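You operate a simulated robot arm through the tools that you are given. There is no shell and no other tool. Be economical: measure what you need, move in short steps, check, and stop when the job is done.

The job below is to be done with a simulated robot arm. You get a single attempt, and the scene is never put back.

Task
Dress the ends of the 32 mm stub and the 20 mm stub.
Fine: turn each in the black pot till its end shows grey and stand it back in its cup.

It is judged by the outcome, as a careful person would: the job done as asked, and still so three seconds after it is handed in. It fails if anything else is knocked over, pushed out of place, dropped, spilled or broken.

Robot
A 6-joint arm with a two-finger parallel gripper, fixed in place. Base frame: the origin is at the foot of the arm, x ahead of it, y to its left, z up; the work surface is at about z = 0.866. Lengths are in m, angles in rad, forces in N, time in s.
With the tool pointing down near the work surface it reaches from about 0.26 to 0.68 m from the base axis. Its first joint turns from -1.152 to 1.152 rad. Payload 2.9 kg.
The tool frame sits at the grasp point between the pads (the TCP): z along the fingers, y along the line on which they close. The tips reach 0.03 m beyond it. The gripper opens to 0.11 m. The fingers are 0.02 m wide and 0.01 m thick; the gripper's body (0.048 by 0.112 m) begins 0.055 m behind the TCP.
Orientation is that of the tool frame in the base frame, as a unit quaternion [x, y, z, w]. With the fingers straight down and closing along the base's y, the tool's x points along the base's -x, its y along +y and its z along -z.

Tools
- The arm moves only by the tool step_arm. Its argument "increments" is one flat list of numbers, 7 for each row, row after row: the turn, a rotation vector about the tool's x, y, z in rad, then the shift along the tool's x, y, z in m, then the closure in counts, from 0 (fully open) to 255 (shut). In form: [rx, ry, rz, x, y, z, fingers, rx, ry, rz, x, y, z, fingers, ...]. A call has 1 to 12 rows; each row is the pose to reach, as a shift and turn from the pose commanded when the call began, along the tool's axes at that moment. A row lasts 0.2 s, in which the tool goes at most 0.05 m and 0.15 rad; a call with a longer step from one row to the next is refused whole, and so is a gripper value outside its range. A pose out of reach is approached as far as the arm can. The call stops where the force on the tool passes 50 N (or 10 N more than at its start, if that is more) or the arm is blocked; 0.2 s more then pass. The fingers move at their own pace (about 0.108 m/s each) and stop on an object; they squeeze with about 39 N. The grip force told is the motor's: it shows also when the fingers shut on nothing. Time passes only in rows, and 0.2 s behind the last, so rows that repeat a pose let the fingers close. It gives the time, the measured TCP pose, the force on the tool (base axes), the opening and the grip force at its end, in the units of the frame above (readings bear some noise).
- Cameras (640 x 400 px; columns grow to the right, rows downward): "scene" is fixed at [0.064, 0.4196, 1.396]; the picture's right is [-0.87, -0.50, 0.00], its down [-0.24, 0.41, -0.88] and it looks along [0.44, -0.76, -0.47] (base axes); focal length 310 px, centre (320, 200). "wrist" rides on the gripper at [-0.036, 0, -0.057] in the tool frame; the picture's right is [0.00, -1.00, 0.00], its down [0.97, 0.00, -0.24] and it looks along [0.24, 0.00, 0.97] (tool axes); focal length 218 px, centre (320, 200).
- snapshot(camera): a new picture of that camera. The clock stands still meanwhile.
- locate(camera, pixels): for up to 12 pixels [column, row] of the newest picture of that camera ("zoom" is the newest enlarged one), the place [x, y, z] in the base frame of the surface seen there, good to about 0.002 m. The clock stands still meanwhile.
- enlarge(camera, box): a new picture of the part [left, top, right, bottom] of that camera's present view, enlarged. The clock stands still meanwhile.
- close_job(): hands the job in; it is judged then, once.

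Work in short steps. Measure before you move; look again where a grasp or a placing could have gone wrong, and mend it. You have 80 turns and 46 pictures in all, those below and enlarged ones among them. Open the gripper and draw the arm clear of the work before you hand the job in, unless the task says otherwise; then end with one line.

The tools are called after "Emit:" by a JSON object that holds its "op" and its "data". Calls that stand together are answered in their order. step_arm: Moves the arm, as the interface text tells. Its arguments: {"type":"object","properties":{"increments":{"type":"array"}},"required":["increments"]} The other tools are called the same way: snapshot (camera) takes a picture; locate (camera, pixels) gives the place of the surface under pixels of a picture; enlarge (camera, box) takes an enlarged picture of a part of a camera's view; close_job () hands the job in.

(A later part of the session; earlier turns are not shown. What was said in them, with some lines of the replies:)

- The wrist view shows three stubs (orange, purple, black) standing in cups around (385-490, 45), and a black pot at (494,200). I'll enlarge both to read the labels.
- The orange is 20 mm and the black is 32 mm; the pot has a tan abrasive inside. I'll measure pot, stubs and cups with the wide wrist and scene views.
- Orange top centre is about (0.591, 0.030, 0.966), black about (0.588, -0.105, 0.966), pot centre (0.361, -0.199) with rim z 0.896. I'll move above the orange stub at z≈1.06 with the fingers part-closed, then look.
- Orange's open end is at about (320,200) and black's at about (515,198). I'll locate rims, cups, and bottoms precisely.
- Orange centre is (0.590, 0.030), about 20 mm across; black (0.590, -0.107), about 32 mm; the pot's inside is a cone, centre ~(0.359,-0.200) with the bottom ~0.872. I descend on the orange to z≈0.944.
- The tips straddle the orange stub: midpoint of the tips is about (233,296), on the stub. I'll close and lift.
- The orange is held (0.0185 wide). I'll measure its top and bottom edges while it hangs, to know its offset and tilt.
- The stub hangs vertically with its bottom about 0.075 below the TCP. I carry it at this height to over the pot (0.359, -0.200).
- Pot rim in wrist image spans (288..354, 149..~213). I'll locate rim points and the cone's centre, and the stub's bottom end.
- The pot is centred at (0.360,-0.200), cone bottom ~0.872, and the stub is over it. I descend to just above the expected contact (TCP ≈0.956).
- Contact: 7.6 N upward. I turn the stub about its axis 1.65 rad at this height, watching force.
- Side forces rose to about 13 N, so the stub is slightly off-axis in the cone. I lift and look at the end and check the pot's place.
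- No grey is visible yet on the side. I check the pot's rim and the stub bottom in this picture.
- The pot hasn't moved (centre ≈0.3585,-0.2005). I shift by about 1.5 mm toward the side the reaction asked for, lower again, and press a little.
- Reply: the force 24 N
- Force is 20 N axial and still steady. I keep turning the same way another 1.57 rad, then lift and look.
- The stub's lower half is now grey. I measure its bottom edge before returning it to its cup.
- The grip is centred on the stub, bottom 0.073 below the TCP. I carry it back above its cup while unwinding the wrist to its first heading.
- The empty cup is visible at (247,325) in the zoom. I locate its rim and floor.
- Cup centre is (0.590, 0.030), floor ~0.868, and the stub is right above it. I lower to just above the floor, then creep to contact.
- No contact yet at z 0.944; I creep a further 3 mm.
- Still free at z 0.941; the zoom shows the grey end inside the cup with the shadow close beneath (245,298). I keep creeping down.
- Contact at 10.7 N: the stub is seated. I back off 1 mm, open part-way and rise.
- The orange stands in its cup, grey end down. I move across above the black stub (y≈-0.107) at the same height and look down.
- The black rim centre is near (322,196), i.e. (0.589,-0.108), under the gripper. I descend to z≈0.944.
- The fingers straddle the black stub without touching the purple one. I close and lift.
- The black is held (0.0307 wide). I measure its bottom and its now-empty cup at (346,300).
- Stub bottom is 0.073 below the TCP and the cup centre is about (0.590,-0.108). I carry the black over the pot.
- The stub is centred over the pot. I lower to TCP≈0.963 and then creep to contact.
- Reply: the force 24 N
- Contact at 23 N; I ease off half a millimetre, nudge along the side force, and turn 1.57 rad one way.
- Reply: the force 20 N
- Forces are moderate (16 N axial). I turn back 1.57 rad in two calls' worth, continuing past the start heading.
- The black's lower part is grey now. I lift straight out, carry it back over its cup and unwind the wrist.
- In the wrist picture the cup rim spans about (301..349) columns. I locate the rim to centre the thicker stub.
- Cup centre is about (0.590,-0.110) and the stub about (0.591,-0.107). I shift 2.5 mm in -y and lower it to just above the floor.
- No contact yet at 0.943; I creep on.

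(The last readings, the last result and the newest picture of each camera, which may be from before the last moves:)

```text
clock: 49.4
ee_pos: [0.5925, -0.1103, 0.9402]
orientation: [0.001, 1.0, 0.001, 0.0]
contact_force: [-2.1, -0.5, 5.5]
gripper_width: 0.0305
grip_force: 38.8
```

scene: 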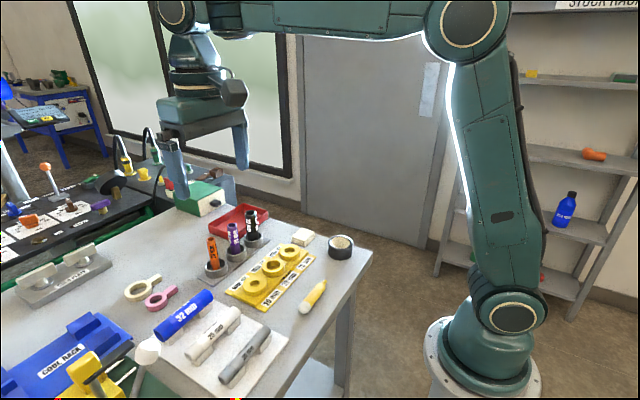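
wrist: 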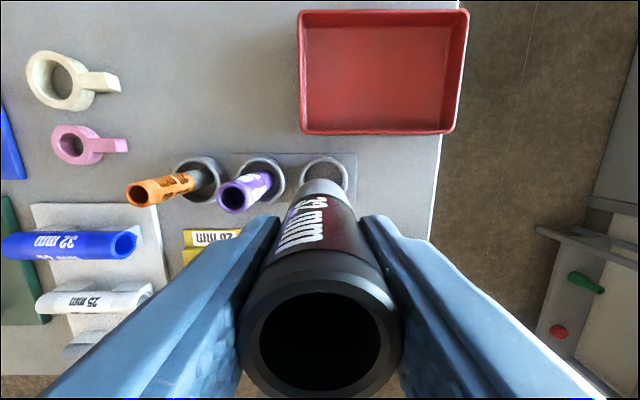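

Contact at 5.5 N: seated. I open part-way and rise clear.

Emit:
{"op": "step_arm", "data": {"increments": [0, 0, 0, 0, 0, 0, 170, 0, 0, 0, 0, 0, 0, 140, 0, 0, 0, 0, 0, 0, 130, 0, 0, 0, 0, 0, 0, 130, 0, 0, 0, 0, 0, -0.02, 130, 0, 0, 0, 0, 0, -0.06, 130, 0, 0, 0, 0, 0, -0.1, 130, 0, 0, 0, 0, 0, -0.14, 130, 0, 0, 0, 0, 0, -0.18, 130, 0, 0, 0, 0, 0, -0.22, 130]}}

Emit:
{"op": "enlarge", "data": {"camera": "scene", "box": [190, 190, 370, 310]}}

Emit:
{"op": "snapshot", "data": {"camera": "wrist"}}

```text
clock: 51.6
ee_pos: [0.5896, -0.1085, 1.1587]
orientation: [0.0, 1.0, 0.0, 0.0]
contact_force: [0.9, -0.3, 0.2]
gripper_width: 0.0539
grip_force: 0.0
```

```text
3.33 times, centred on (280, 250) of scene
```

zoom: 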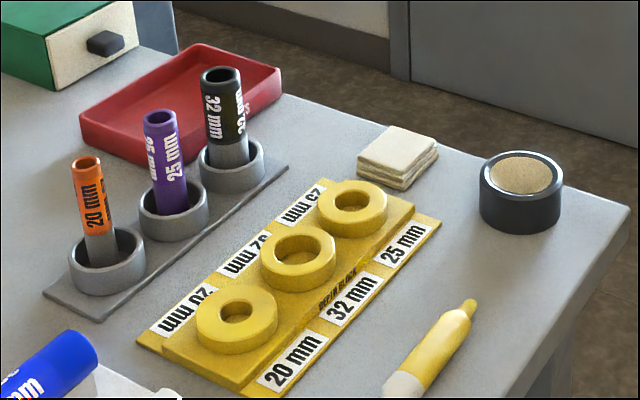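

```text
15 pictures are left
```

wrist: 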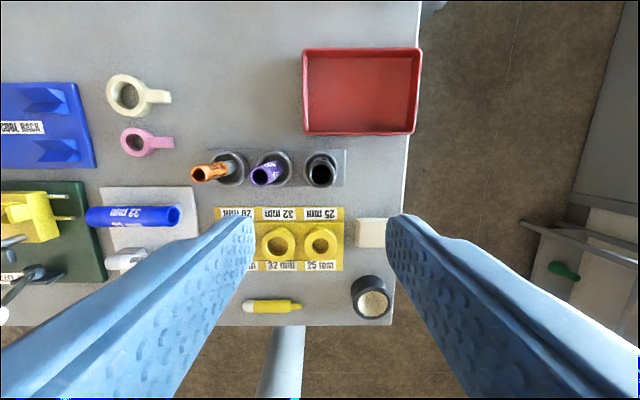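

Both stubs stand in their own cups with grey ends, and everything else is in place. I open fully and draw back.

Emit:
{"op": "step_arm", "data": {"increments": [0, 0, 0, 0.04, 0.02, -0.02, 60, 0, 0, 0, 0.08, 0.05, -0.03, 0, 0, 0, 0, 0.12, 0.08, -0.04, 0, 0, 0, 0, 0.12, 0.08, -0.04, 0]}}

Emit:
{"op": "snapshot", "data": {"camera": "scene"}}

```text
refused: row 2 steps farther than a row can; nothing moved
```

```text
14 pictures are left
```

scene: 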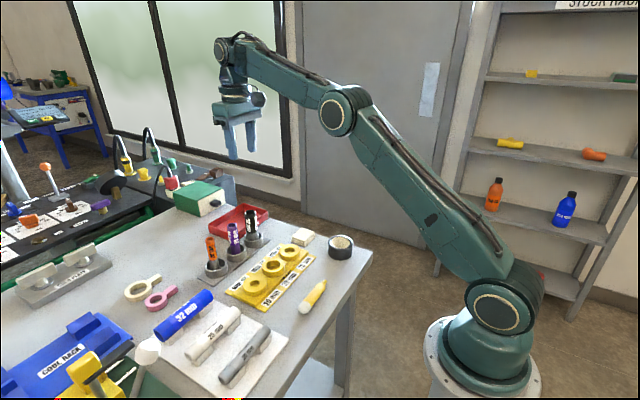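

The step was too long and was refused; I repeat it with smaller steps.

Emit:
{"op": "step_arm", "data": {"increments": [0, 0, 0, 0.03, 0.02, -0.01, 60, 0, 0, 0, 0.06, 0.04, -0.02, 0, 0, 0, 0, 0.09, 0.06, -0.03, 0, 0, 0, 0, 0.12, 0.08, -0.04, 0, 0, 0, 0, 0.12, 0.08, -0.04, 0]}}

```text
clock: 52.8
ee_pos: [0.4687, -0.0292, 1.1979]
orientation: [0.001, 1.0, 0.0, 0.0]
contact_force: [-0.2, 0.6, 0.0]
gripper_width: 0.11
grip_force: 0.1
```

The gripper is open and clear, and the scene picture shows everything standing; I hand in.

Emit:
{"op": "close_job", "data": {}}

```text
The job is handed in.
```

I turned the 32 mm (black) and 20 mm (orange) stubs in the black pot until their ends showed grey, and stood each back in its own cup. The last pictures show nothing else moved or knocked over.
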